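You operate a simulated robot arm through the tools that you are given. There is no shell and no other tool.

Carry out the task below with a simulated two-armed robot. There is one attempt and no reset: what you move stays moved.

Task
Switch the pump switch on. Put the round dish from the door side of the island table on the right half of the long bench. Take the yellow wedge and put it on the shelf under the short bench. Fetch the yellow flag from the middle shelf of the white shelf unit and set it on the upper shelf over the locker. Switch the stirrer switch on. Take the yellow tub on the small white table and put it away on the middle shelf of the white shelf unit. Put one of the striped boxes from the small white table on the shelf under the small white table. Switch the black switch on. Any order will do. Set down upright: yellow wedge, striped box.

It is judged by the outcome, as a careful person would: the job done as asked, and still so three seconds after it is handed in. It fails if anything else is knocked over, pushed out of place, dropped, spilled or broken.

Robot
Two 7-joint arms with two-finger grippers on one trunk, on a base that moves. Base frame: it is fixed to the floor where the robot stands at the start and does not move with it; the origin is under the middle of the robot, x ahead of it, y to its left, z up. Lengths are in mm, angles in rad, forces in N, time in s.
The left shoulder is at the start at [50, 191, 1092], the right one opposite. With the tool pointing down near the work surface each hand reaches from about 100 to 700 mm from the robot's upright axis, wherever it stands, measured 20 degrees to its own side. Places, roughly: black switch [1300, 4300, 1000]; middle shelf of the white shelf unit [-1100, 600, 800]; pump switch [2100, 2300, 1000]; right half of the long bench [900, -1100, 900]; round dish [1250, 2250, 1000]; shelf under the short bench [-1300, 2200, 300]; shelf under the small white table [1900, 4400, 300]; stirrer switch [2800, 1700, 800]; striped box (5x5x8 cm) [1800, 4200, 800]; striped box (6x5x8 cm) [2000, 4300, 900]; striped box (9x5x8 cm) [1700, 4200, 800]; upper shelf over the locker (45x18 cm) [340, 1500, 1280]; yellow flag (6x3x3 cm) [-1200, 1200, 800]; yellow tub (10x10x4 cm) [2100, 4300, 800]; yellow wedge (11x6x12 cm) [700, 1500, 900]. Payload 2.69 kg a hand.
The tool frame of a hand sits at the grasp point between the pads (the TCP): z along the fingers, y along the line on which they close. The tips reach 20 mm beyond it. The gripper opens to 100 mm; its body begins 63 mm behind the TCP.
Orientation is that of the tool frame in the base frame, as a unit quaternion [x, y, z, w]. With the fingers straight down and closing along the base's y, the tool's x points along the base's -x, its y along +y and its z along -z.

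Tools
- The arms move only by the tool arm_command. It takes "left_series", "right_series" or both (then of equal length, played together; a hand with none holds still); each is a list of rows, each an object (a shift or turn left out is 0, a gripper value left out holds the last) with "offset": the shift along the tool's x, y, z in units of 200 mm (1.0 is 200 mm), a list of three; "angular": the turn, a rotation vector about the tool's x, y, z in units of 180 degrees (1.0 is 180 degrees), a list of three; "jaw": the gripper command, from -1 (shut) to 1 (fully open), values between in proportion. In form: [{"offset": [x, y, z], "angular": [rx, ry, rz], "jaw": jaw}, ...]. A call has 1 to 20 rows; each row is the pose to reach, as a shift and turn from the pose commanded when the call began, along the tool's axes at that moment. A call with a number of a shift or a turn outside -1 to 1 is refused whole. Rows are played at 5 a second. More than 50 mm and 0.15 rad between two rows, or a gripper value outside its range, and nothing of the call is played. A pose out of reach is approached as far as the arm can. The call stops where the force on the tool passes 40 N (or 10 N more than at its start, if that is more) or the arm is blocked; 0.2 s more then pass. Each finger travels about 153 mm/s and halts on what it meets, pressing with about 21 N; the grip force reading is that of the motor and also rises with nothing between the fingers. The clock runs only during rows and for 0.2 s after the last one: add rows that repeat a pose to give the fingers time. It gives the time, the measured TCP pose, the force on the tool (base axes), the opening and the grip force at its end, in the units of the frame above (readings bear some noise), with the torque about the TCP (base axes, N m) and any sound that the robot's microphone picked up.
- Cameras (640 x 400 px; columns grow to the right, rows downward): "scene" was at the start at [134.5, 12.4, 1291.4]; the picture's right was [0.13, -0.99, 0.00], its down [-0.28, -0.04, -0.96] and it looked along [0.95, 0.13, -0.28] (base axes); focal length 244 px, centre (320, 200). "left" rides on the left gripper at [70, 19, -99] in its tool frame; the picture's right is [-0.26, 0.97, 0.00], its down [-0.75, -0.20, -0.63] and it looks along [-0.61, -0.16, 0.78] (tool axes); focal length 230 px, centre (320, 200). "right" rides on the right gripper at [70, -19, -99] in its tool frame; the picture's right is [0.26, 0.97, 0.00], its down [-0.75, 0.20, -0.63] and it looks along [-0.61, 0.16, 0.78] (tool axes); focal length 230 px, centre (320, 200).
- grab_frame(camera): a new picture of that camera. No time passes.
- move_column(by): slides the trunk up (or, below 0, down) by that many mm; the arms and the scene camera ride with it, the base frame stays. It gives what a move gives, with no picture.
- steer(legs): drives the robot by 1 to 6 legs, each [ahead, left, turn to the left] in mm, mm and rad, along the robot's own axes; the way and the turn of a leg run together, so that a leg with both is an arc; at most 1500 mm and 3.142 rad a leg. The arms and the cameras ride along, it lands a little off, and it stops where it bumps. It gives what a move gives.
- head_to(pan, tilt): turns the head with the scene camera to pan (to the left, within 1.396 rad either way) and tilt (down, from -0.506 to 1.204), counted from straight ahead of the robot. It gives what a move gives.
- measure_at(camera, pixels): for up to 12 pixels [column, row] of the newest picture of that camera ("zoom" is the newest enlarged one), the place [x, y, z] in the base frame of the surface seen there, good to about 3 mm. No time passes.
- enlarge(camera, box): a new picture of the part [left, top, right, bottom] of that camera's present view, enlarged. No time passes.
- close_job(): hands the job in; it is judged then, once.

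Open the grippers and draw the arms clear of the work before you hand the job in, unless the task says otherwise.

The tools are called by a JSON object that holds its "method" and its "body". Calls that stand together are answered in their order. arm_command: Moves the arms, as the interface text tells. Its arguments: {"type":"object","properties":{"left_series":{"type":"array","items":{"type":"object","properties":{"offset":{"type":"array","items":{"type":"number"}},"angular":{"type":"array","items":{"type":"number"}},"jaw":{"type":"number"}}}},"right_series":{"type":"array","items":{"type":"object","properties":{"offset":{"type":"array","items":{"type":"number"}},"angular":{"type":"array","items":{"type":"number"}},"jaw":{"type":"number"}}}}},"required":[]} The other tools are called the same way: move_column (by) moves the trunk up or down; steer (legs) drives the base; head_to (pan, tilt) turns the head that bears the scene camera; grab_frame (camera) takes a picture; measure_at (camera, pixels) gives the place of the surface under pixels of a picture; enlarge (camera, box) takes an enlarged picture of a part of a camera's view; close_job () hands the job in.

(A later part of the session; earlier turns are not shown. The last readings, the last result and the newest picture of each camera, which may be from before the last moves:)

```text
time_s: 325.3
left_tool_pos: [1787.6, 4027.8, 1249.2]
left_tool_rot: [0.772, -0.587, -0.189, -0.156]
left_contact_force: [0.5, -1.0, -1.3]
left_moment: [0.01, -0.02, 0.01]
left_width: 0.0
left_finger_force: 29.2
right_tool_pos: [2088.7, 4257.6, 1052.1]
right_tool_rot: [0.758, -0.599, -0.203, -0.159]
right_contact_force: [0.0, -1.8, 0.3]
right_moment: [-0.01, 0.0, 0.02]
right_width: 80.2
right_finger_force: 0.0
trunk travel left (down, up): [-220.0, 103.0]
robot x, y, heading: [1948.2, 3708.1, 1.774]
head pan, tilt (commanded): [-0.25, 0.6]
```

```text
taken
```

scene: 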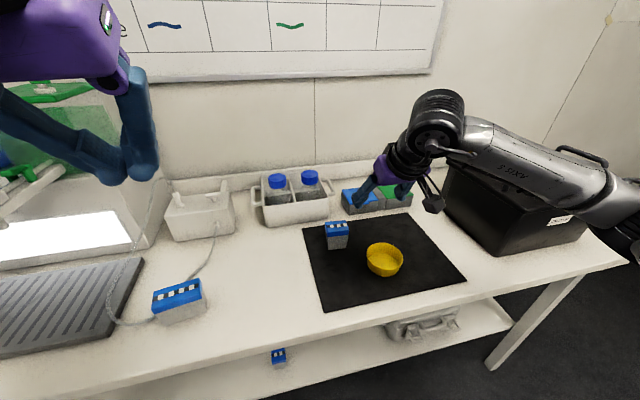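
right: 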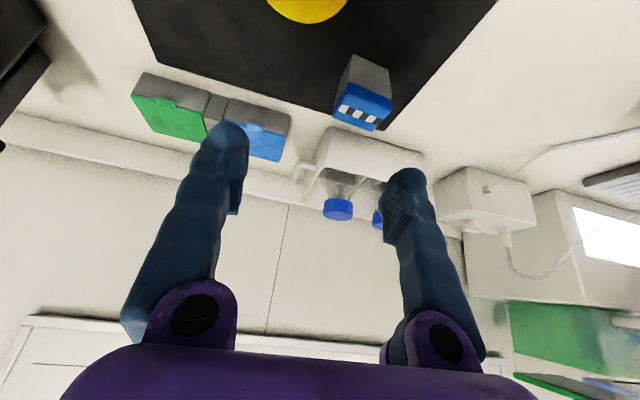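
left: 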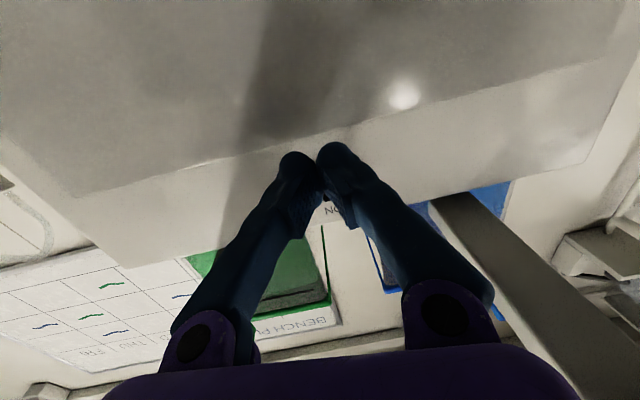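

I measure the tub rim again in this closer view.

{"method": "enlarge", "body": {"camera": "scene", "box": [340, 225, 430, 290]}}

{"method": "measure_at", "body": {"camera": "zoom", "pixels": [[190, 180], [195, 250], [440, 190], [310, 130], [310, 270], [245, 140], [380, 145], [310, 230], [300, 350], [200, 215], [430, 230], [250, 240]]}}

```text
6.15 times, centred on (385, 258) of scene
```

zoom: 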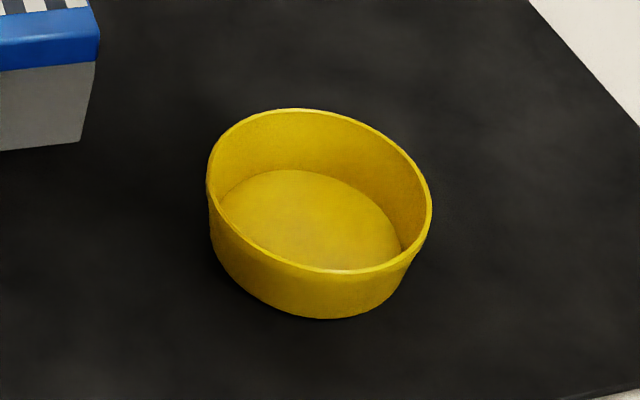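

```text
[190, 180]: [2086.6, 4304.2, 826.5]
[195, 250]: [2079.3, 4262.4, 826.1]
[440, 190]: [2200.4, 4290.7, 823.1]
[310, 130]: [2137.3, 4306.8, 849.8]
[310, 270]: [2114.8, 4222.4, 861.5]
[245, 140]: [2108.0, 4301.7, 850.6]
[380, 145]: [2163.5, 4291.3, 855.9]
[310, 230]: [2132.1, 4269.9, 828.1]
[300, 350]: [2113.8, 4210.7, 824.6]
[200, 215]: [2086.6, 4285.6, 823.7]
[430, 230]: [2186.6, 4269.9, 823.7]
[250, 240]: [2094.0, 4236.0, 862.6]
```

I take a few exact rim pixels: left (209,185), right (430,205), back (297,111), front (345,271).

{"method": "measure_at", "body": {"camera": "zoom", "pixels": [[209, 185], [430, 205], [297, 111], [345, 271], [215, 160], [211, 200], [218, 220], [214, 190]]}}

```text
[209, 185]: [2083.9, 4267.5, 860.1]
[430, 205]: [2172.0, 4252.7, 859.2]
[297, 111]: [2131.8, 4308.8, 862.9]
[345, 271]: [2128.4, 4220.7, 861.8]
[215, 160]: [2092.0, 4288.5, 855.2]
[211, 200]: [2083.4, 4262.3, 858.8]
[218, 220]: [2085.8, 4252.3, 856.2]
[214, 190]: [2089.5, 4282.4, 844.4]
```

The rim is a circle of radius ≈44.5 around (2128,4265). I will pinch its left wall: opening 50 mm, descend to just above the rim first.

{"method": "arm_command", "body": {"right_series": [{"offset": [0.1, 0.01, 0.159], "jaw": 0.3}, {"offset": [0.2, 0.01, 0.318], "jaw": 0.0}, {"offset": [0.3, 0.01, 0.476], "jaw": 0.0}, {"offset": [0.401, 0.01, 0.635], "jaw": 0.0}, {"offset": [0.401, 0.01, 0.635], "jaw": 0.0}]}}

{"method": "grab_frame", "body": {"camera": "right"}}

{"method": "enlarge", "body": {"camera": "scene", "box": [300, 170, 460, 300]}}

```text
time_s: 326.5
left_tool_pos: [1787.6, 4026.1, 1250.1]
left_tool_rot: [0.772, -0.586, -0.191, -0.155]
left_contact_force: [-1.7, 0.1, 0.4]
left_moment: [-0.01, 0.0, 0.02]
left_width: 0.1
left_finger_force: 28.7
right_tool_pos: [2085.7, 4251.4, 907.0]
right_tool_rot: [0.758, -0.598, -0.204, -0.159]
right_contact_force: [-0.1, -0.2, -0.2]
right_moment: [0.0, -0.03, 0.0]
right_width: 49.7
right_finger_force: 0.1
trunk travel left (down, up): [-220.0, 103.0]
robot x, y, heading: [1951.0, 3707.5, 1.779]
head pan, tilt (commanded): [-0.25, 0.6]
```

```text
taken
```

right: 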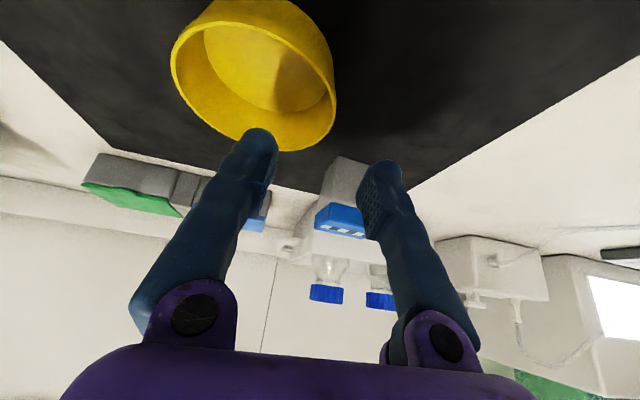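

```text
3.08 times, centred on (380, 235) of scene
```

zoom: 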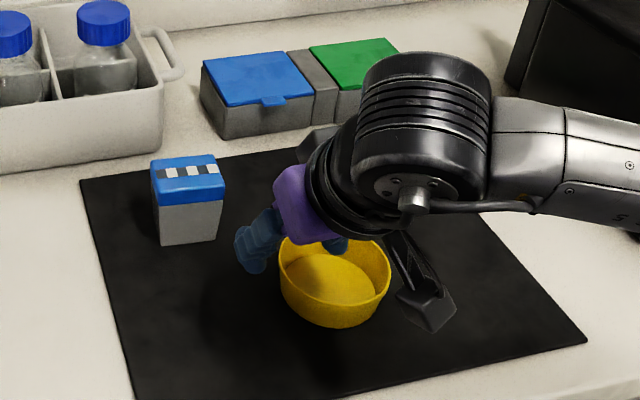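

The inner finger points into the tub and the outer one beside it. I measure the left wall in the hand view to fine-align.

{"method": "measure_at", "body": {"camera": "right", "pixels": [[333, 95], [335, 105], [330, 80], [320, 60], [318, 115], [305, 100], [325, 130]]}}

```text
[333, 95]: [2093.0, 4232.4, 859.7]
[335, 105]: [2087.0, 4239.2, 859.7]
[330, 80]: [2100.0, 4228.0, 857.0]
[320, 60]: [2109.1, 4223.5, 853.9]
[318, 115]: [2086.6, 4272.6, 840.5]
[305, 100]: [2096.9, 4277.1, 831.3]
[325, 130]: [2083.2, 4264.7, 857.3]
```

The wall is at U≈2851, right under the grip axis. I descend 50 mm and close gently on the wall.

{"method": "arm_command", "body": {"right_series": [{"offset": [0.064, -0.008, 0.11], "jaw": 0.0}, {"offset": [0.125, -0.008, 0.217], "jaw": 0.0}, {"offset": [0.125, -0.008, 0.217], "jaw": -0.4}, {"offset": [0.125, -0.008, 0.217], "jaw": -1}, {"offset": [0.125, -0.008, 0.217], "jaw": -1}, {"offset": [0.125, -0.008, 0.217], "jaw": -1}]}}

{"method": "grab_frame", "body": {"camera": "right"}}

{"method": "enlarge", "body": {"camera": "scene", "box": [300, 170, 460, 300]}}

```text
time_s: 327.9
left_tool_pos: [1788.1, 4026.8, 1248.0]
left_tool_rot: [0.773, -0.585, -0.191, -0.155]
left_contact_force: [0.5, 0.4, -0.3]
left_moment: [0.01, 0.01, 0.02]
left_width: 0.0
left_finger_force: 29.2
right_tool_pos: [2089.5, 4250.7, 854.6]
right_tool_rot: [0.758, -0.599, -0.203, -0.159]
right_contact_force: [0.3, 1.2, 0.2]
right_moment: [0.09, -0.14, 0.08]
right_width: 6.0
right_finger_force: 21.0
trunk travel left (down, up): [-220.0, 103.0]
robot x, y, heading: [1948.1, 3705.3, 1.781]
head pan, tilt (commanded): [-0.25, 0.6]
```

```text
taken
```

right: 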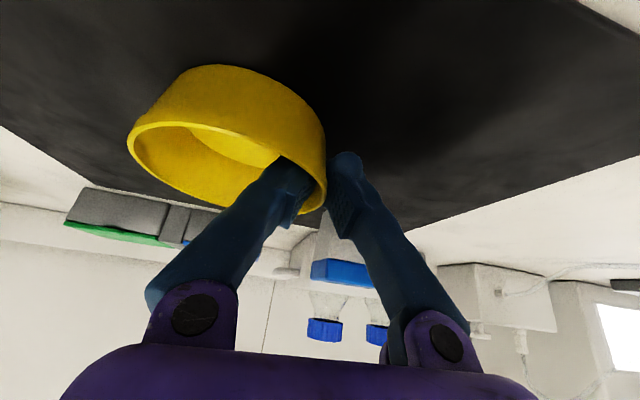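

```text
3.08 times, centred on (380, 235) of scene
```

zoom: 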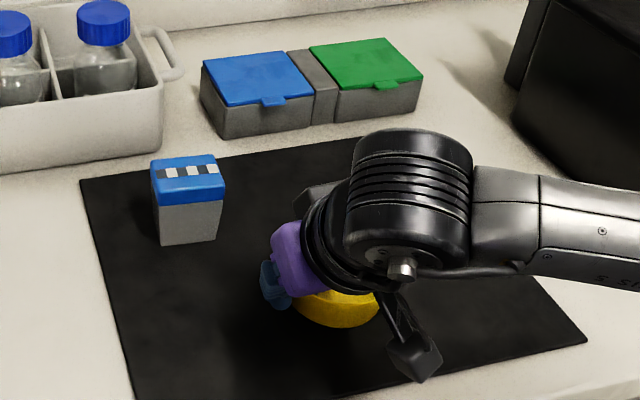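

The wall is pinched (6.0 mm). I lift 40 mm and check.

{"method": "arm_command", "body": {"right_series": [{"offset": [-0.025, 0, -0.043]}, {"offset": [-0.05, 0, -0.087]}, {"offset": [-0.1, 0, -0.173]}, {"offset": [-0.1, 0, -0.173]}]}}

{"method": "grab_frame", "body": {"camera": "right"}}

{"method": "enlarge", "body": {"camera": "scene", "box": [300, 170, 460, 300]}}

```text
time_s: 328.9
left_tool_pos: [1788.1, 4025.9, 1248.9]
left_tool_rot: [0.772, -0.586, -0.19, -0.156]
left_contact_force: [-0.7, -0.1, 0.1]
left_moment: [0.03, -0.01, 0.0]
left_width: 0.0
left_finger_force: 29.7
right_tool_pos: [2088.5, 4251.5, 895.5]
right_tool_rot: [0.758, -0.599, -0.203, -0.159]
right_contact_force: [-0.7, -0.5, -0.5]
right_moment: [-0.03, 0.01, 0.01]
right_width: 5.7
right_finger_force: 21.2
trunk travel left (down, up): [-220.0, 103.0]
robot x, y, heading: [1944.4, 3707.3, 1.776]
head pan, tilt (commanded): [-0.25, 0.6]
```

```text
taken
```

right: 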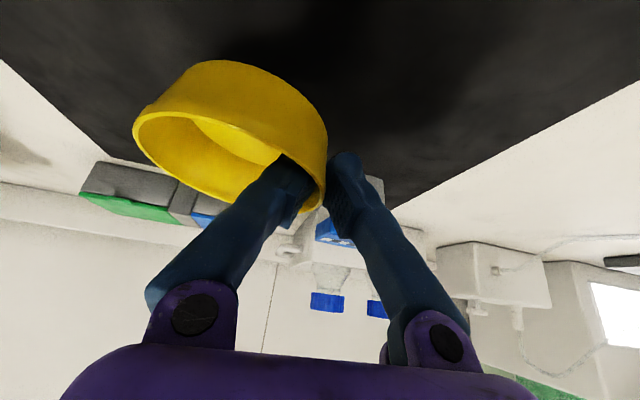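

```text
3.08 times, centred on (380, 235) of scene
```

zoom: 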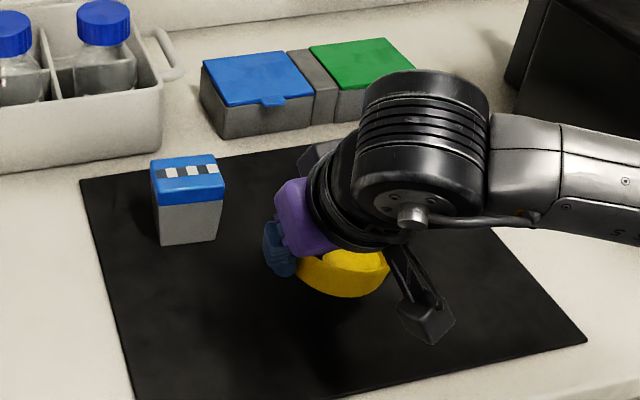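

The tub hangs level and light. I lift it 120 mm more, back away, turn around to the island and sidestep toward the dish.

{"method": "arm_command", "body": {"right_series": [{"offset": [-0.1, 0, -0.173]}, {"offset": [-0.2, 0, -0.346]}, {"offset": [-0.3, 0, -0.52]}, {"offset": [-0.3, 0, -0.52]}]}}

{"method": "steer", "body": {"legs": [[-420, 0, 0], [0, 0, 1.571], [0, 0, 1.561]]}}

{"method": "head_to", "body": {"pan": -0.6, "tilt": 0.4}}

{"method": "grab_frame", "body": {"camera": "scene"}}

```text
time_s: 329.9
left_tool_pos: [1789.3, 4027.1, 1249.0]
left_tool_rot: [0.773, -0.585, -0.191, -0.156]
left_contact_force: [-0.6, 0.3, 0.5]
left_moment: [0.01, 0.0, -0.01]
left_width: 0.0
left_finger_force: 29.4
right_tool_pos: [2090.3, 4253.1, 1013.8]
right_tool_rot: [0.758, -0.599, -0.203, -0.159]
right_contact_force: [0.8, -0.1, -1.4]
right_moment: [-0.03, 0.03, 0.01]
right_width: 6.2
right_finger_force: 21.1
trunk travel left (down, up): [-220.0, 103.0]
robot x, y, heading: [1948.3, 3704.9, 1.775]
head pan, tilt (commanded): [-0.25, 0.6]
```

```text
time_s: 340.1
left_tool_pos: [2182.4, 2970.4, 1248.2]
left_tool_rot: [0.597, 0.764, -0.159, 0.187]
left_contact_force: [0.5, 0.8, -0.2]
left_moment: [0.01, 0.03, -0.01]
left_width: 0.0
left_finger_force: 29.6
right_tool_pos: [1874.5, 2751.3, 1014.0]
right_tool_rot: [0.609, 0.751, -0.161, 0.201]
right_contact_force: [-0.2, -0.4, -0.5]
right_moment: [-0.01, -0.01, 0.03]
right_width: 6.1
right_finger_force: 21.0
trunk travel left (down, up): [-220.0, 103.0]
robot x, y, heading: [2031.7, 3288.6, -1.396]
head pan, tilt (commanded): [-0.25, 0.6]
```

```text
time_s: 341.0
left_tool_pos: [2182.7, 2969.5, 1248.0]
left_tool_rot: [0.596, 0.764, -0.159, 0.187]
left_contact_force: [-0.4, 0.1, -0.1]
left_moment: [0.01, 0.0, -0.02]
left_width: 0.0
left_finger_force: 29.3
right_tool_pos: [1875.4, 2751.9, 1013.3]
right_tool_rot: [0.608, 0.751, -0.161, 0.201]
right_contact_force: [0.0, 0.1, 0.5]
right_moment: [-0.01, -0.01, 0.0]
right_width: 5.9
right_finger_force: 20.5
trunk travel left (down, up): [-220.0, 103.0]
robot x, y, heading: [2030.3, 3290.8, -1.39]
head pan, tilt (commanded): [-0.6, 0.4]
```

```text
taken
```

scene: 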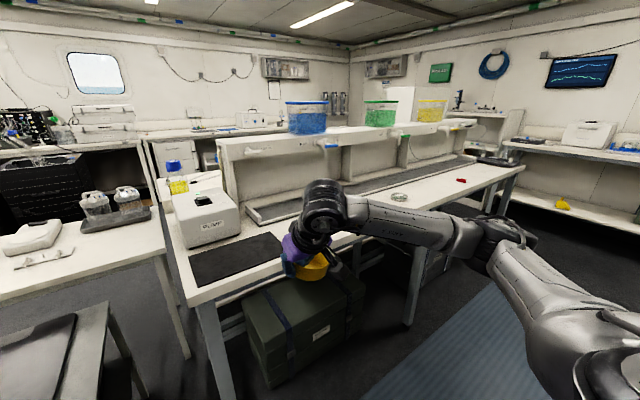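

The way along the island is free. I sidestep right 1150 mm to stand before the dish.

{"method": "steer", "body": {"legs": [[0, -1150, 0.0]]}}

{"method": "head_to", "body": {"pan": 0.2, "tilt": 0.55}}

{"method": "grab_frame", "body": {"camera": "scene"}}

```text
time_s: 351.3
left_tool_pos: [1041.2, 2773.6, 1249.4]
left_tool_rot: [0.605, 0.757, -0.161, 0.185]
left_contact_force: [-0.6, 0.3, 0.7]
left_moment: [-0.02, 0.0, 0.03]
left_width: 0.0
left_finger_force: 29.9
right_tool_pos: [728.0, 2563.2, 1012.6]
right_tool_rot: [0.618, 0.743, -0.164, 0.199]
right_contact_force: [-0.4, -0.2, -0.6]
right_moment: [-0.01, -0.04, 0.0]
right_width: 5.9
right_finger_force: 20.3
trunk travel left (down, up): [-220.0, 103.0]
robot x, y, heading: [899.0, 3098.2, -1.412]
head pan, tilt (commanded): [-0.6, 0.4]
```

```text
time_s: 352.5
left_tool_pos: [1040.7, 2772.2, 1248.6]
left_tool_rot: [0.605, 0.758, -0.161, 0.185]
left_contact_force: [-1.1, 0.0, 0.3]
left_moment: [0.01, 0.02, -0.02]
left_width: 0.0
left_finger_force: 29.9
right_tool_pos: [727.2, 2561.5, 1012.6]
right_tool_rot: [0.617, 0.743, -0.164, 0.199]
right_contact_force: [0.6, 0.2, -0.2]
right_moment: [0.04, 0.0, 0.01]
right_width: 6.3
right_finger_force: 21.3
trunk travel left (down, up): [-220.0, 103.0]
robot x, y, heading: [897.4, 3099.4, -1.414]
head pan, tilt (commanded): [0.201, 0.55]
```

```text
taken
```

scene: 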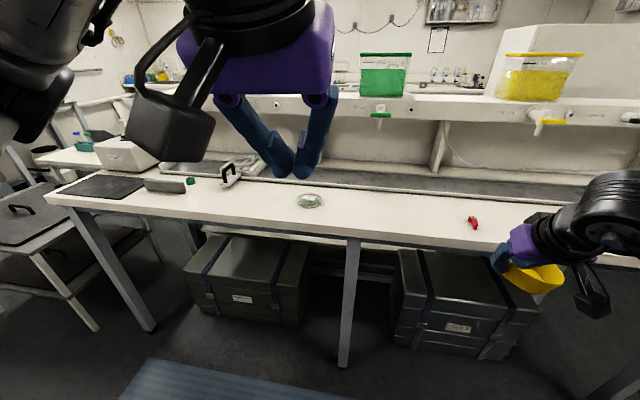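

The dish is at (310,201). I enlarge and measure its rim.

{"method": "enlarge", "body": {"camera": "scene", "box": [286, 184, 334, 214]}}

{"method": "measure_at", "body": {"camera": "zoom", "pixels": [[160, 220], [465, 225], [310, 160], [310, 300], [320, 230], [250, 200], [400, 200], [310, 335], [180, 260], [440, 270]]}}

```text
13.33 times, centred on (310, 199) of scene
```

zoom: 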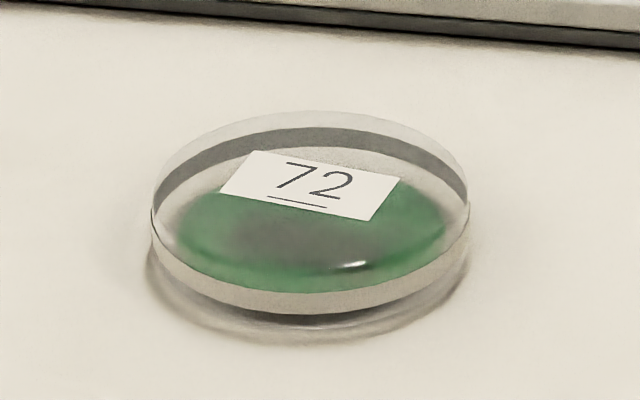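

```text
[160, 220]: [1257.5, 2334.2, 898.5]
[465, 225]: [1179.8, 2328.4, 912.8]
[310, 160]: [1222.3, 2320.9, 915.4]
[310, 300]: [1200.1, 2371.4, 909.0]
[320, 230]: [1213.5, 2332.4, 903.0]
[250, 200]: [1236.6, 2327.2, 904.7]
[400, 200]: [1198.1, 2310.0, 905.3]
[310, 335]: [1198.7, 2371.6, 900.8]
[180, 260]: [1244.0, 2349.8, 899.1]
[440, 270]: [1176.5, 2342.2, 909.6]
```

The dish is ≈82 mm across, centred near (1215,2333), top z≈917: it fits in the open gripper. I turn the left hand to point straight down, open it, correct the heading and drive ahead 310 mm.

{"method": "arm_command", "body": {"left_series": [{"angular": [0, 0.04, 0], "jaw": 0}, {"angular": [0, 0.08, 0], "jaw": 1}, {"angular": [0, 0.12, 0], "jaw": 1}, {"angular": [0, 0.1556, 0], "jaw": 1}, {"angular": [0, 0.1556, 0], "jaw": 1}]}}

{"method": "steer", "body": {"legs": [[0, 0, 0.03], [310, 0, 0]]}}

{"method": "grab_frame", "body": {"camera": "left"}}

{"method": "grab_frame", "body": {"camera": "scene"}}

```text
time_s: 353.7
left_tool_pos: [1041.1, 2772.8, 1248.5]
left_tool_rot: [0.626, 0.78, -0.008, -0.003]
left_contact_force: [-0.4, 0.3, 0.1]
left_moment: [-0.01, 0.0, -0.01]
left_width: 100.2
left_finger_force: 0.1
right_tool_pos: [728.1, 2561.7, 1012.3]
right_tool_rot: [0.618, 0.743, -0.164, 0.198]
right_contact_force: [0.5, -0.4, -0.4]
right_moment: [-0.02, -0.02, 0.02]
right_width: 6.2
right_finger_force: 21.2
trunk travel left (down, up): [-220.0, 103.0]
robot x, y, heading: [901.3, 3096.4, -1.411]
head pan, tilt (commanded): [0.201, 0.55]
```

```text
time_s: 356.1
left_tool_pos: [1109.7, 2473.8, 1249.7]
left_tool_rot: [0.613, 0.79, -0.01, -0.003]
left_contact_force: [-0.2, -0.4, -0.2]
left_moment: [0.01, 0.02, 0.01]
left_width: 99.9
left_finger_force: 0.0
right_tool_pos: [804.6, 2253.4, 1012.4]
right_tool_rot: [0.604, 0.754, -0.161, 0.202]
right_contact_force: [0.1, 0.1, -0.5]
right_moment: [-0.02, -0.01, 0.03]
right_width: 5.9
right_finger_force: 20.7
trunk travel left (down, up): [-220.0, 103.0]
robot x, y, heading: [956.3, 2794.0, -1.379]
head pan, tilt (commanded): [0.201, 0.55]
```

```text
taken
```

left: 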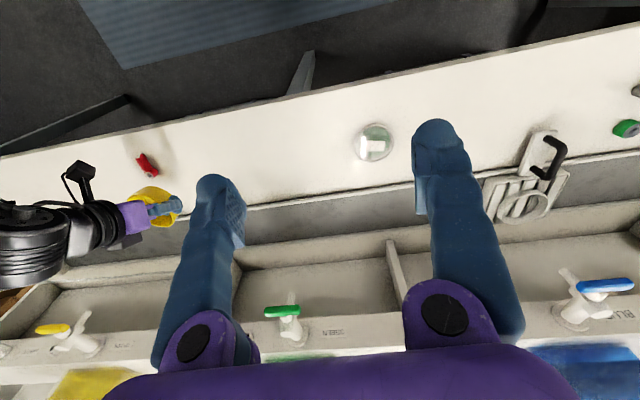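

```text
taken
```

scene: 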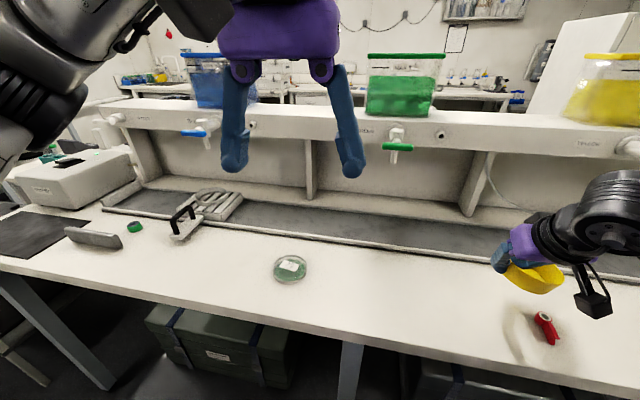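

The left camera shows the dish at (374,143). I measure its edges.

{"method": "enlarge", "body": {"camera": "left", "box": [340, 115, 410, 170]}}

{"method": "measure_at", "body": {"camera": "zoom", "pixels": [[140, 160], [480, 190], [320, 60], [290, 330], [310, 200], [160, 220], [470, 120], [250, 100], [380, 300]]}}

```text
7.27 times, centred on (375, 142) of left
```

zoom: 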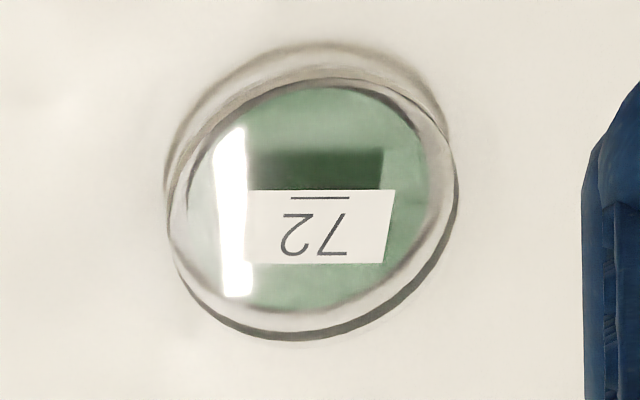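

```text
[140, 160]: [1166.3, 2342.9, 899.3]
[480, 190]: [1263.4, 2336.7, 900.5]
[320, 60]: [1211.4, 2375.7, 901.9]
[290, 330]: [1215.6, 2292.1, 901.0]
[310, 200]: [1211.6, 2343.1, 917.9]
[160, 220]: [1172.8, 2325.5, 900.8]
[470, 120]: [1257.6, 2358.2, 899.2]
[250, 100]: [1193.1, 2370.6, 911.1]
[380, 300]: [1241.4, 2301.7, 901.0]
```

Dish centre is (1214,2334), radius ≈41.5. I move the open left hand over it.

{"method": "arm_command", "body": {"left_series": [{"offset": [-0.161, 0.067, 0.1]}, {"offset": [-0.323, 0.133, 0.2]}, {"offset": [-0.484, 0.2, 0.3]}, {"offset": [-0.646, 0.266, 0.4]}, {"offset": [-0.807, 0.333, 0.5]}, {"offset": [-0.807, 0.333, 0.5]}]}}

{"method": "grab_frame", "body": {"camera": "left"}}

```text
time_s: 357.5
left_tool_pos: [1215.3, 2332.4, 1148.7]
left_tool_rot: [0.613, 0.79, -0.01, -0.003]
left_contact_force: [-0.6, 0.1, 0.1]
left_moment: [-0.01, -0.01, 0.04]
left_width: 100.1
left_finger_force: 0.0
right_tool_pos: [804.2, 2255.2, 1013.2]
right_tool_rot: [0.605, 0.754, -0.161, 0.202]
right_contact_force: [0.2, 0.0, -0.7]
right_moment: [-0.02, -0.01, 0.03]
right_width: 6.0
right_finger_force: 21.2
trunk travel left (down, up): [-220.0, 103.0]
robot x, y, heading: [955.3, 2796.5, -1.379]
head pan, tilt (commanded): [0.201, 0.55]
```

```text
taken
```

left: 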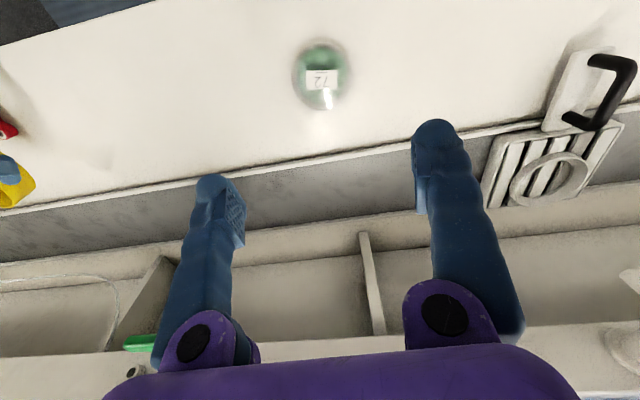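

The dish lies right on the hand's axis (321,75). I descend to just above it.

{"method": "arm_command", "body": {"left_series": [{"offset": [0.004, 0.004, 0.24]}, {"offset": [0.009, 0.009, 0.48]}, {"offset": [0.014, 0.013, 0.72]}, {"offset": [0.018, 0.017, 0.95]}, {"offset": [0.018, 0.017, 0.95]}]}}

{"method": "grab_frame", "body": {"camera": "left"}}

{"method": "enlarge", "body": {"camera": "scene", "box": [210, 180, 370, 300]}}

```text
time_s: 358.7
left_tool_pos: [1213.2, 2335.6, 955.1]
left_tool_rot: [0.613, 0.79, -0.009, -0.003]
left_contact_force: [0.6, -1.0, -0.5]
left_moment: [-0.02, -0.05, -0.03]
left_width: 100.5
left_finger_force: 0.1
right_tool_pos: [804.4, 2254.8, 1013.2]
right_tool_rot: [0.605, 0.754, -0.161, 0.202]
right_contact_force: [-0.2, 0.4, -0.8]
right_moment: [0.02, -0.05, 0.0]
right_width: 5.9
right_finger_force: 20.9
trunk travel left (down, up): [-220.0, 103.0]
robot x, y, heading: [953.7, 2796.3, -1.386]
head pan, tilt (commanded): [0.201, 0.55]
```

```text
taken
```

left: 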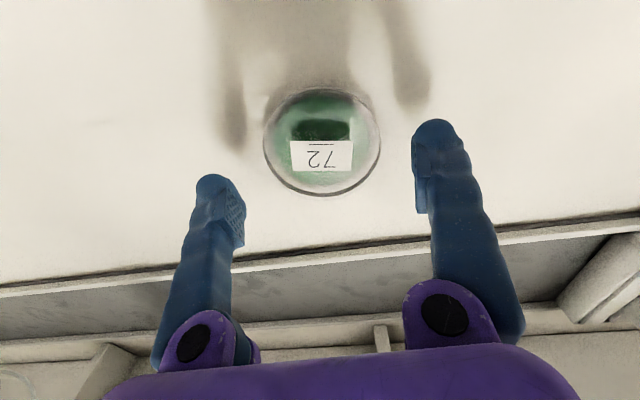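

```text
3.33 times, centred on (290, 240) of scene
```

zoom: 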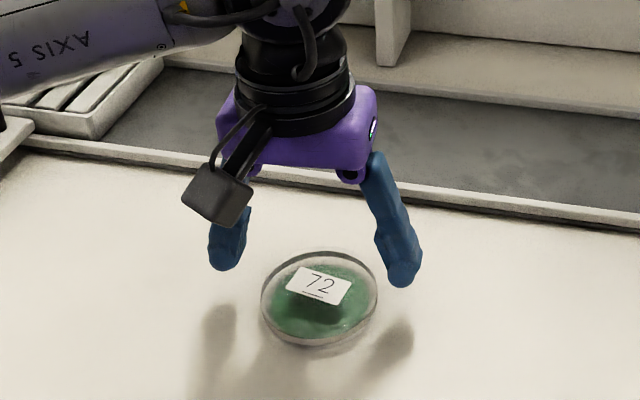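

The dish is centred between the fingers. I go down 32 mm and close on it.

{"method": "arm_command", "body": {"left_series": [{"offset": [0, 0, 0.08], "jaw": 1}, {"offset": [0, 0, 0.16], "jaw": 1}, {"offset": [0, 0, 0.16], "jaw": 0.75}, {"offset": [0, 0, 0.16], "jaw": 0.5}, {"offset": [0, 0, 0.16], "jaw": 0.4}, {"offset": [0, 0, 0.16], "jaw": 0.4}]}}

{"method": "grab_frame", "body": {"camera": "left"}}

```text
time_s: 360.1
left_tool_pos: [1212.8, 2337.7, 926.7]
left_tool_rot: [0.613, 0.79, -0.009, -0.004]
left_contact_force: [0.1, -0.7, 0.5]
left_moment: [-0.02, -0.05, -0.01]
left_width: 76.5
left_finger_force: 20.8
right_tool_pos: [803.4, 2253.2, 1012.2]
right_tool_rot: [0.605, 0.753, -0.161, 0.202]
right_contact_force: [0.0, 0.3, -0.4]
right_moment: [0.0, -0.03, -0.02]
right_width: 5.9
right_finger_force: 20.7
trunk travel left (down, up): [-220.0, 103.0]
robot x, y, heading: [956.0, 2795.7, -1.383]
head pan, tilt (commanded): [0.201, 0.55]
```

```text
taken
```

left: 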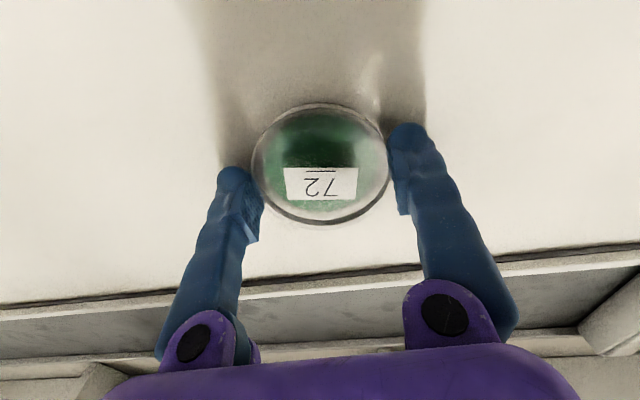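

Gripped at 76.5 mm with 20.8 N. I lift 30 mm and look whether the whole dish comes along.

{"method": "arm_command", "body": {"left_series": [{"offset": [0, 0, -0.05], "jaw": 0.2}, {"offset": [0, 0, -0.1], "jaw": 0.2}, {"offset": [0, 0, -0.15], "jaw": 0.2}, {"offset": [0, 0, -0.15], "jaw": 0.2}]}}

{"method": "grab_frame", "body": {"camera": "left"}}

{"method": "enlarge", "body": {"camera": "scene", "box": [210, 180, 370, 300]}}

```text
time_s: 361.1
left_tool_pos: [1212.5, 2336.9, 956.6]
left_tool_rot: [0.613, 0.79, -0.009, -0.003]
left_contact_force: [0.0, 0.6, -0.9]
left_moment: [0.01, 0.04, 0.0]
left_width: 76.4
left_finger_force: 21.1
right_tool_pos: [804.1, 2253.9, 1013.0]
right_tool_rot: [0.604, 0.754, -0.161, 0.202]
right_contact_force: [-0.2, 0.1, 0.1]
right_moment: [0.01, -0.01, 0.01]
right_width: 6.0
right_finger_force: 21.2
trunk travel left (down, up): [-220.0, 103.0]
robot x, y, heading: [956.4, 2795.5, -1.386]
head pan, tilt (commanded): [0.201, 0.55]
```

```text
taken
```

left: 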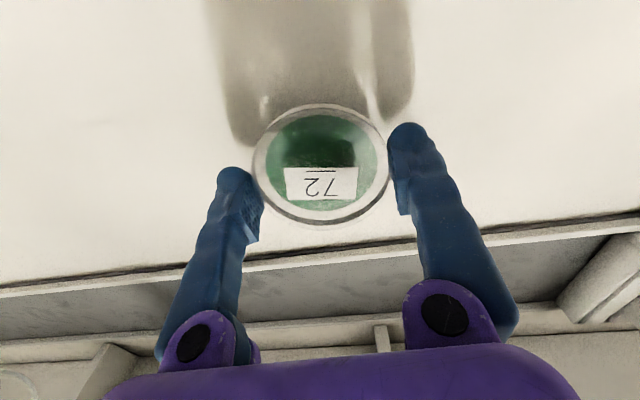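

```text
3.33 times, centred on (290, 240) of scene
```

zoom: 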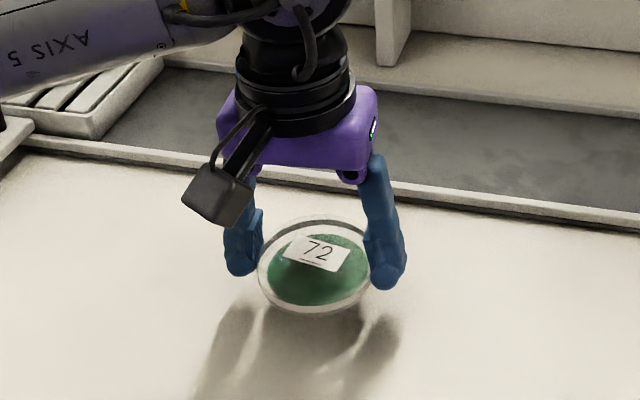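

The dish comes up level and whole. I lift it further, pull both hands back 100 mm, raise the trunk and back away from the island.

{"method": "arm_command", "body": {"left_series": [{"offset": [0, 0, -0.2]}, {"offset": [0, 0, -0.4]}, {"offset": [0, 0, -0.5]}, {"offset": [0.17, 0, -0.5]}, {"offset": [0.34, 0, -0.5]}, {"offset": [0.5, 0, -0.5]}, {"offset": [0.5, 0, -0.5]}], "right_series": [{"offset": [0, 0, 0]}, {"offset": [0, 0, 0]}, {"offset": [0, 0, 0]}, {"offset": [0.144, 0, -0.083]}, {"offset": [0.289, 0, -0.167]}, {"offset": [0.433, 0, -0.25]}, {"offset": [0.433, 0, -0.25]}]}}

{"method": "move_column", "body": {"by": 90}}

{"method": "steer", "body": {"legs": [[-300, 0, 0]]}}

{"method": "head_to", "body": {"pan": -0.9, "tilt": 0.45}}

{"method": "grab_frame", "body": {"camera": "scene"}}

```text
time_s: 362.7
left_tool_pos: [1189.4, 2433.7, 1055.6]
left_tool_rot: [0.612, 0.791, -0.009, -0.003]
left_contact_force: [0.0, -0.6, -0.4]
left_moment: [-0.02, 0.04, 0.02]
left_width: 76.1
left_finger_force: 21.1
right_tool_pos: [782.3, 2351.1, 1011.6]
right_tool_rot: [0.605, 0.754, -0.16, 0.202]
right_contact_force: [0.1, 0.6, -0.1]
right_moment: [0.02, -0.03, 0.04]
right_width: 6.1
right_finger_force: 21.1
trunk travel left (down, up): [-220.0, 103.0]
robot x, y, heading: [958.2, 2796.0, -1.381]
head pan, tilt (commanded): [0.201, 0.55]
```

```text
time_s: 364.0
left_tool_pos: [1188.5, 2434.7, 1144.9]
left_tool_rot: [0.613, 0.79, -0.009, -0.002]
left_contact_force: [0.0, 0.6, 0.2]
left_moment: [0.01, 0.0, -0.02]
left_width: 76.4
left_finger_force: 20.8
right_tool_pos: [782.8, 2351.9, 1101.4]
right_tool_rot: [0.604, 0.754, -0.161, 0.202]
right_contact_force: [1.2, 0.6, -0.3]
right_moment: [0.0, -0.02, -0.04]
right_width: 5.8
right_finger_force: 20.9
trunk travel left (down, up): [-310.0, 13.0]
robot x, y, heading: [956.6, 2793.5, -1.381]
head pan, tilt (commanded): [0.201, 0.55]
```

```text
time_s: 366.0
left_tool_pos: [1133.9, 2727.6, 1145.5]
left_tool_rot: [0.61, 0.792, -0.01, -0.004]
left_contact_force: [-0.1, -0.1, 0.2]
left_moment: [-0.01, -0.01, -0.01]
left_width: 76.3
left_finger_force: 20.9
right_tool_pos: [727.3, 2641.4, 1101.7]
right_tool_rot: [0.602, 0.755, -0.16, 0.202]
right_contact_force: [0.0, 0.5, 0.1]
right_moment: [-0.01, 0.02, -0.01]
right_width: 6.1
right_finger_force: 21.1
trunk travel left (down, up): [-310.0, 13.0]
robot x, y, heading: [896.6, 3089.5, -1.374]
head pan, tilt (commanded): [0.201, 0.55]
```

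```text
time_s: 367.3
left_tool_pos: [1135.7, 2728.6, 1145.2]
left_tool_rot: [0.611, 0.792, -0.009, -0.003]
left_contact_force: [-0.6, 0.0, -0.5]
left_moment: [-0.03, 0.03, -0.02]
left_width: 76.4
left_finger_force: 21.0
right_tool_pos: [728.4, 2642.2, 1101.2]
right_tool_rot: [0.603, 0.755, -0.16, 0.202]
right_contact_force: [-0.1, -1.0, -0.1]
right_moment: [0.0, -0.03, 0.04]
right_width: 5.8
right_finger_force: 20.7
trunk travel left (down, up): [-310.0, 13.0]
robot x, y, heading: [903.5, 3087.3, -1.375]
head pan, tilt (commanded): [-0.901, 0.45]
```

```text
taken
```

scene: 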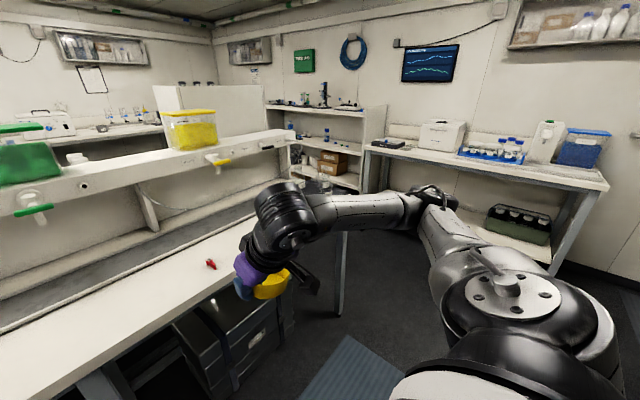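

The corridor to the left end is free. I sidestep right 1460 mm and turn right to face the shelf unit wall.

{"method": "steer", "body": {"legs": [[0, -1460, 0], [0, 0, -1.571]]}}

{"method": "head_to", "body": {"pan": 0.6, "tilt": 0.45}}

{"method": "grab_frame", "body": {"camera": "scene"}}

```text
time_s: 383.8
left_tool_pos: [-844.7, 2543.8, 1145.3]
left_tool_rot: [0.989, 0.149, -0.004, -0.008]
left_contact_force: [-0.8, -0.8, -0.2]
left_moment: [0.06, 0.02, -0.02]
left_width: 75.9
left_finger_force: 21.1
right_tool_pos: [-947.6, 2946.4, 1101.8]
right_tool_rot: [0.957, 0.128, -0.256, 0.035]
right_contact_force: [0.0, -0.3, -0.2]
right_moment: [-0.01, 0.01, 0.01]
right_width: 6.0
right_finger_force: 21.3
trunk travel left (down, up): [-310.0, 13.0]
robot x, y, heading: [-491.9, 2792.8, -2.904]
head pan, tilt (commanded): [-0.901, 0.45]
```

```text
time_s: 385.4
left_tool_pos: [-844.3, 2542.5, 1145.0]
left_tool_rot: [0.989, 0.15, -0.005, -0.008]
left_contact_force: [0.6, -0.2, -0.3]
left_moment: [0.0, -0.01, -0.01]
left_width: 75.6
left_finger_force: 21.3
right_tool_pos: [-947.2, 2945.8, 1101.1]
right_tool_rot: [0.958, 0.128, -0.256, 0.035]
right_contact_force: [-0.2, -0.4, -1.1]
right_moment: [-0.01, -0.01, 0.02]
right_width: 6.1
right_finger_force: 21.3
trunk travel left (down, up): [-310.0, 13.0]
robot x, y, heading: [-493.9, 2794.3, -2.912]
head pan, tilt (commanded): [0.6, 0.45]
```

```text
taken
```

scene: 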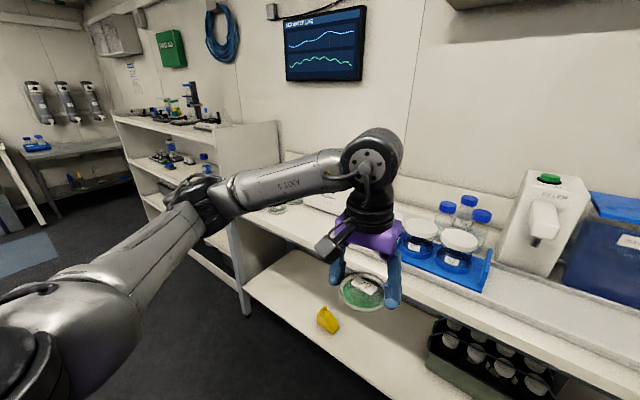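

The wedge still stands fine at (328,320). I straighten, go ahead 110 mm and sidestep left along the corridor to the shelf unit.

{"method": "steer", "body": {"legs": [[0, 0, -0.04], [110, 0, 0], [0, 861, 0], [0, 861, 0]]}}

{"method": "head_to", "body": {"pan": -0.2, "tilt": 0.5}}

{"method": "grab_frame", "body": {"camera": "scene"}}

```text
time_s: 401.9
left_tool_pos: [-620.9, 852.0, 1146.1]
left_tool_rot: [0.991, 0.133, -0.005, -0.009]
left_contact_force: [0.1, 1.1, 0.6]
left_moment: [0.01, 0.01, 0.0]
left_width: 75.7
left_finger_force: 20.7
right_tool_pos: [-708.3, 1259.9, 1101.3]
right_tool_rot: [0.959, 0.112, -0.256, 0.031]
right_contact_force: [-0.9, -0.1, -0.8]
right_moment: [0.02, -0.02, -0.03]
right_width: 6.1
right_finger_force: 20.8
trunk travel left (down, up): [-310.0, 13.0]
robot x, y, heading: [-258.8, 1088.9, -2.933]
head pan, tilt (commanded): [0.6, 0.45]
```

```text
time_s: 403.1
left_tool_pos: [-618.7, 852.7, 1145.0]
left_tool_rot: [0.991, 0.132, -0.005, -0.008]
left_contact_force: [0.7, 0.5, -1.1]
left_moment: [-0.04, 0.01, 0.01]
left_width: 75.4
left_finger_force: 20.7
right_tool_pos: [-709.0, 1259.8, 1100.1]
right_tool_rot: [0.96, 0.112, -0.256, 0.031]
right_contact_force: [-0.6, -0.3, 0.2]
right_moment: [-0.02, -0.02, -0.01]
right_width: 6.1
right_finger_force: 21.2
trunk travel left (down, up): [-310.0, 13.0]
robot x, y, heading: [-260.5, 1089.5, -2.937]
head pan, tilt (commanded): [-0.201, 0.499]
```

```text
taken
```

scene: 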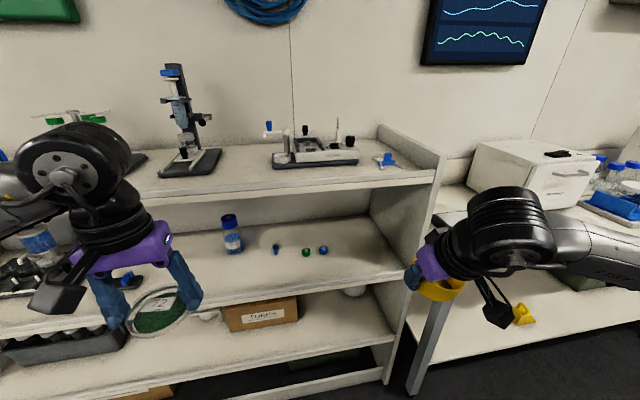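

I'm before the free spot on the middle shelf (right of the caps at (323,250)). I lower the trunk fully, raise the right hand relative to it and pull the left hand with the dish back.

{"method": "arm_command", "body": {"left_series": [{"offset": [0.175, 0, 0]}, {"offset": [0.35, 0, 0]}, {"offset": [0.525, 0, 0]}, {"offset": [0.7, 0, 0]}, {"offset": [0.7, 0, 0]}], "right_series": [{"offset": [-0.1, 0, -0.173]}, {"offset": [-0.2, 0, -0.346]}, {"offset": [-0.3, 0, -0.52]}, {"offset": [-0.4, 0, -0.693]}, {"offset": [-0.4, 0, -0.693]}]}}

{"method": "move_column", "body": {"by": -310}}

{"method": "grab_frame", "body": {"camera": "scene"}}

```text
time_s: 404.3
left_tool_pos: [-483.3, 889.6, 1140.8]
left_tool_rot: [0.991, 0.133, -0.005, -0.008]
left_contact_force: [0.7, -0.3, -0.5]
left_moment: [0.0, -0.02, -0.01]
left_width: 75.4
left_finger_force: 21.0
right_tool_pos: [-711.2, 1260.0, 1261.3]
right_tool_rot: [0.96, 0.113, -0.256, 0.032]
right_contact_force: [-0.6, 0.6, 0.1]
right_moment: [-0.03, 0.0, -0.01]
right_width: 6.0
right_finger_force: 21.1
trunk travel left (down, up): [-310.0, 13.0]
robot x, y, heading: [-262.8, 1094.5, -2.939]
head pan, tilt (commanded): [-0.201, 0.499]
```

```text
time_s: 407.3
left_tool_pos: [-483.2, 888.9, 831.6]
left_tool_rot: [0.991, 0.133, -0.005, -0.008]
left_contact_force: [0.5, 0.5, -0.4]
left_moment: [-0.03, -0.02, 0.02]
left_width: 75.2
left_finger_force: 21.1
right_tool_pos: [-711.1, 1260.3, 950.4]
right_tool_rot: [0.96, 0.112, -0.256, 0.031]
right_contact_force: [1.0, 0.0, -0.3]
right_moment: [-0.01, -0.05, -0.03]
right_width: 5.8
right_finger_force: 21.2
trunk travel left (down, up): [0.0, 323.0]
robot x, y, heading: [-260.3, 1089.4, -2.94]
head pan, tilt (commanded): [-0.201, 0.499]
```

```text
taken
```

scene: 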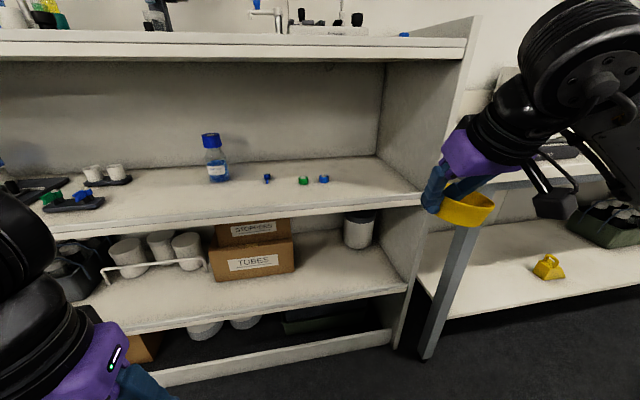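

I check the dish in the left hand, since its grip width has crept from 76.5 to 75.2 mm.

{"method": "grab_frame", "body": {"camera": "left"}}

```text
taken
```

left: 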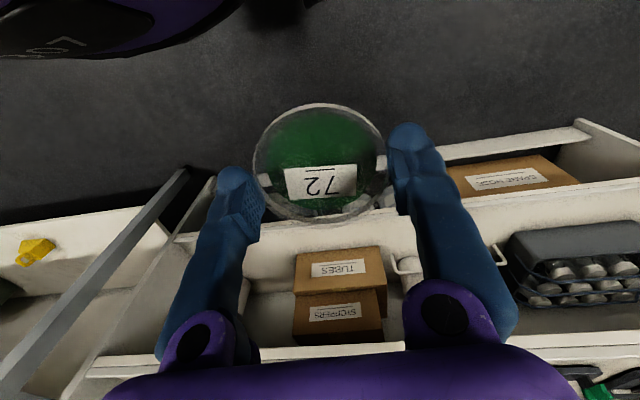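

The dish is still held well, only creeping slightly, so I proceed promptly. I shift the tub 23 mm right and 100 mm down, then drive 245 mm toward the shelf.

{"method": "arm_command", "body": {"right_series": [{"offset": [0.083, -0.04, 0.144]}, {"offset": [0.167, -0.08, 0.289]}, {"offset": [0.25, -0.115, 0.433]}, {"offset": [0.25, -0.115, 0.433]}]}}

{"method": "steer", "body": {"legs": [[245, 0, 0]]}}

{"method": "grab_frame", "body": {"camera": "right"}}

{"method": "grab_frame", "body": {"camera": "scene"}}

```text
time_s: 408.3
left_tool_pos: [-483.6, 888.4, 831.8]
left_tool_rot: [0.991, 0.132, -0.005, -0.009]
left_contact_force: [0.1, -0.1, -0.1]
left_moment: [0.01, 0.02, 0.01]
left_width: 75.3
left_finger_force: 21.0
right_tool_pos: [-716.5, 1283.1, 851.8]
right_tool_rot: [0.96, 0.111, -0.256, 0.03]
right_contact_force: [-0.9, -0.3, -1.1]
right_moment: [-0.02, 0.01, -0.02]
right_width: 5.9
right_finger_force: 21.0
trunk travel left (down, up): [0.0, 323.0]
robot x, y, heading: [-261.9, 1094.1, -2.934]
head pan, tilt (commanded): [-0.201, 0.499]
```

```text
time_s: 410.1
left_tool_pos: [-717.2, 840.2, 831.6]
left_tool_rot: [0.991, 0.133, -0.004, -0.008]
left_contact_force: [-0.3, 0.7, -0.2]
left_moment: [0.03, 0.04, 0.02]
left_width: 75.3
left_finger_force: 21.0
right_tool_pos: [-950.2, 1234.0, 852.0]
right_tool_rot: [0.96, 0.113, -0.256, 0.031]
right_contact_force: [0.2, 0.1, -0.6]
right_moment: [-0.01, -0.01, 0.01]
right_width: 5.7
right_finger_force: 21.0
trunk travel left (down, up): [0.0, 323.0]
robot x, y, heading: [-492.4, 1043.4, -2.938]
head pan, tilt (commanded): [-0.201, 0.499]
```

```text
taken
```

right: 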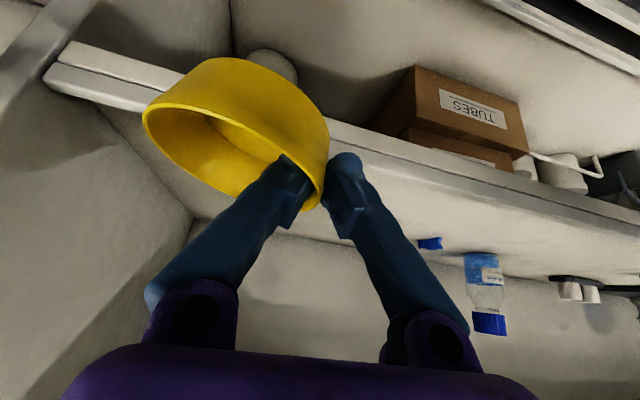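

```text
taken
```

scene: 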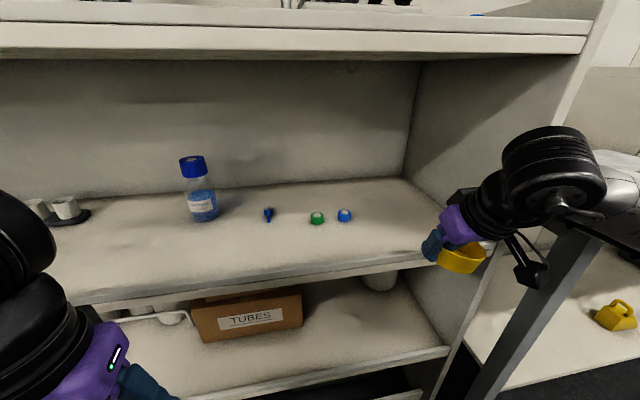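

The tub's bottom (≈821) is above the shelf lip (793). I push the hand 170 mm into the shelf at this height.

{"method": "arm_command", "body": {"right_series": [{"offset": [-0.184, -0.01, 0.106]}, {"offset": [-0.368, -0.02, 0.212]}, {"offset": [-0.552, -0.03, 0.319]}, {"offset": [-0.736, -0.04, 0.425]}, {"offset": [-0.736, -0.04, 0.425]}]}}

{"method": "grab_frame", "body": {"camera": "scene"}}

{"method": "grab_frame", "body": {"camera": "right"}}

```text
time_s: 411.3
left_tool_pos: [-716.1, 839.9, 830.4]
left_tool_rot: [0.991, 0.133, -0.005, -0.009]
left_contact_force: [0.0, 0.6, 0.4]
left_moment: [0.0, -0.02, -0.02]
left_width: 75.3
left_finger_force: 20.8
right_tool_pos: [-1119.7, 1201.4, 853.5]
right_tool_rot: [0.96, 0.113, -0.256, 0.03]
right_contact_force: [0.0, 0.3, -1.4]
right_moment: [-0.01, 0.0, 0.01]
right_width: 6.0
right_finger_force: 21.0
trunk travel left (down, up): [0.0, 323.0]
robot x, y, heading: [-496.6, 1045.6, -2.936]
head pan, tilt (commanded): [-0.201, 0.499]
```

```text
taken
```

scene: 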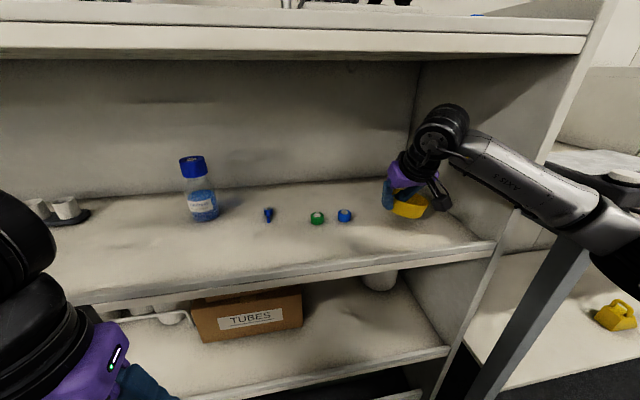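

```text
taken
```

right: 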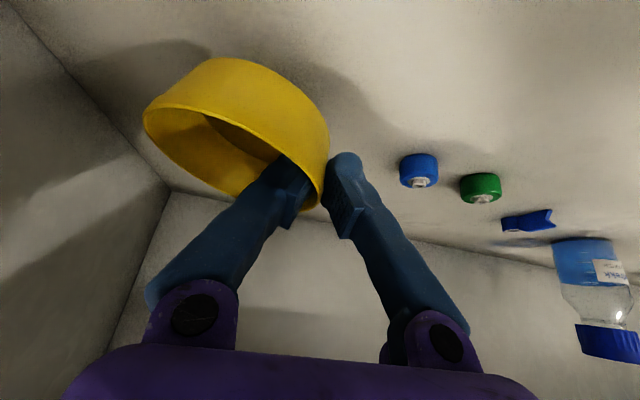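

The tub is over the free spot, caps well to the left. I lower it to the shelf in small steps.

{"method": "arm_command", "body": {"right_series": [{"offset": [0.045, 0, 0.078]}, {"offset": [0.085, 0, 0.147]}, {"offset": [0.095, 0, 0.165]}, {"offset": [0.103, 0, 0.178]}, {"offset": [0.108, 0, 0.187]}, {"offset": [0.108, 0, 0.187]}]}}

{"method": "grab_frame", "body": {"camera": "right"}}

```text
time_s: 412.7
left_tool_pos: [-715.8, 839.9, 830.4]
left_tool_rot: [0.991, 0.133, -0.005, -0.01]
left_contact_force: [1.5, -0.5, -0.8]
left_moment: [0.0, -0.04, -0.02]
left_width: 75.4
left_finger_force: 21.2
right_tool_pos: [-1117.6, 1202.0, 809.4]
right_tool_rot: [0.959, 0.112, -0.257, 0.031]
right_contact_force: [-2.1, -0.7, 7.6]
right_moment: [0.05, 0.27, 0.04]
right_width: 6.0
right_finger_force: 21.0
trunk travel left (down, up): [0.0, 323.0]
robot x, y, heading: [-497.3, 1043.7, -2.939]
head pan, tilt (commanded): [-0.201, 0.499]
```

```text
taken
```

right: 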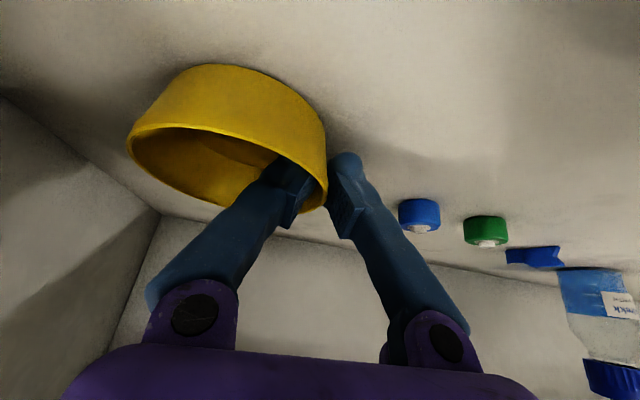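

The tub rests on the shelf (7.6 N). I ease up 1 mm and open the fingers.

{"method": "arm_command", "body": {"right_series": [{"offset": [-0.004, 0, -0.007], "jaw": -0.8}, {"offset": [-0.004, 0, -0.007], "jaw": -0.5}, {"offset": [-0.004, 0, -0.007], "jaw": -0.3}, {"offset": [-0.004, 0, -0.007], "jaw": -0.25}, {"offset": [-0.004, 0, -0.007], "jaw": -0.25}]}}

{"method": "grab_frame", "body": {"camera": "right"}}

```text
time_s: 413.9
left_tool_pos: [-717.6, 840.7, 830.5]
left_tool_rot: [0.991, 0.132, -0.005, -0.009]
left_contact_force: [-0.7, -0.2, 0.3]
left_moment: [0.03, 0.01, 0.03]
left_width: 75.7
left_finger_force: 21.7
right_tool_pos: [-1117.6, 1201.2, 809.4]
right_tool_rot: [0.959, 0.113, -0.256, 0.031]
right_contact_force: [0.4, -0.1, -0.6]
right_moment: [0.01, 0.01, -0.01]
right_width: 37.3
right_finger_force: 0.0
trunk travel left (down, up): [0.0, 323.0]
robot x, y, heading: [-495.3, 1043.3, -2.934]
head pan, tilt (commanded): [-0.201, 0.499]
```

```text
taken
```

right: 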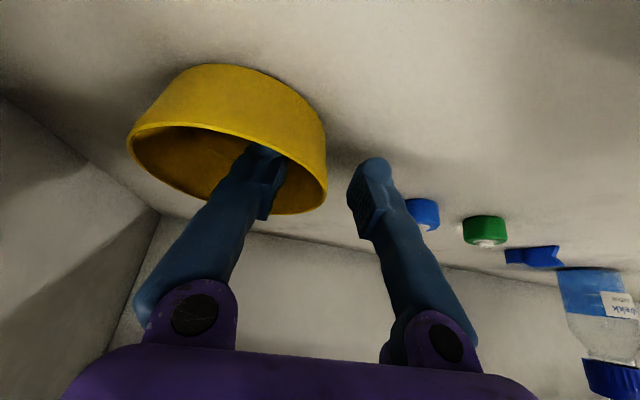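

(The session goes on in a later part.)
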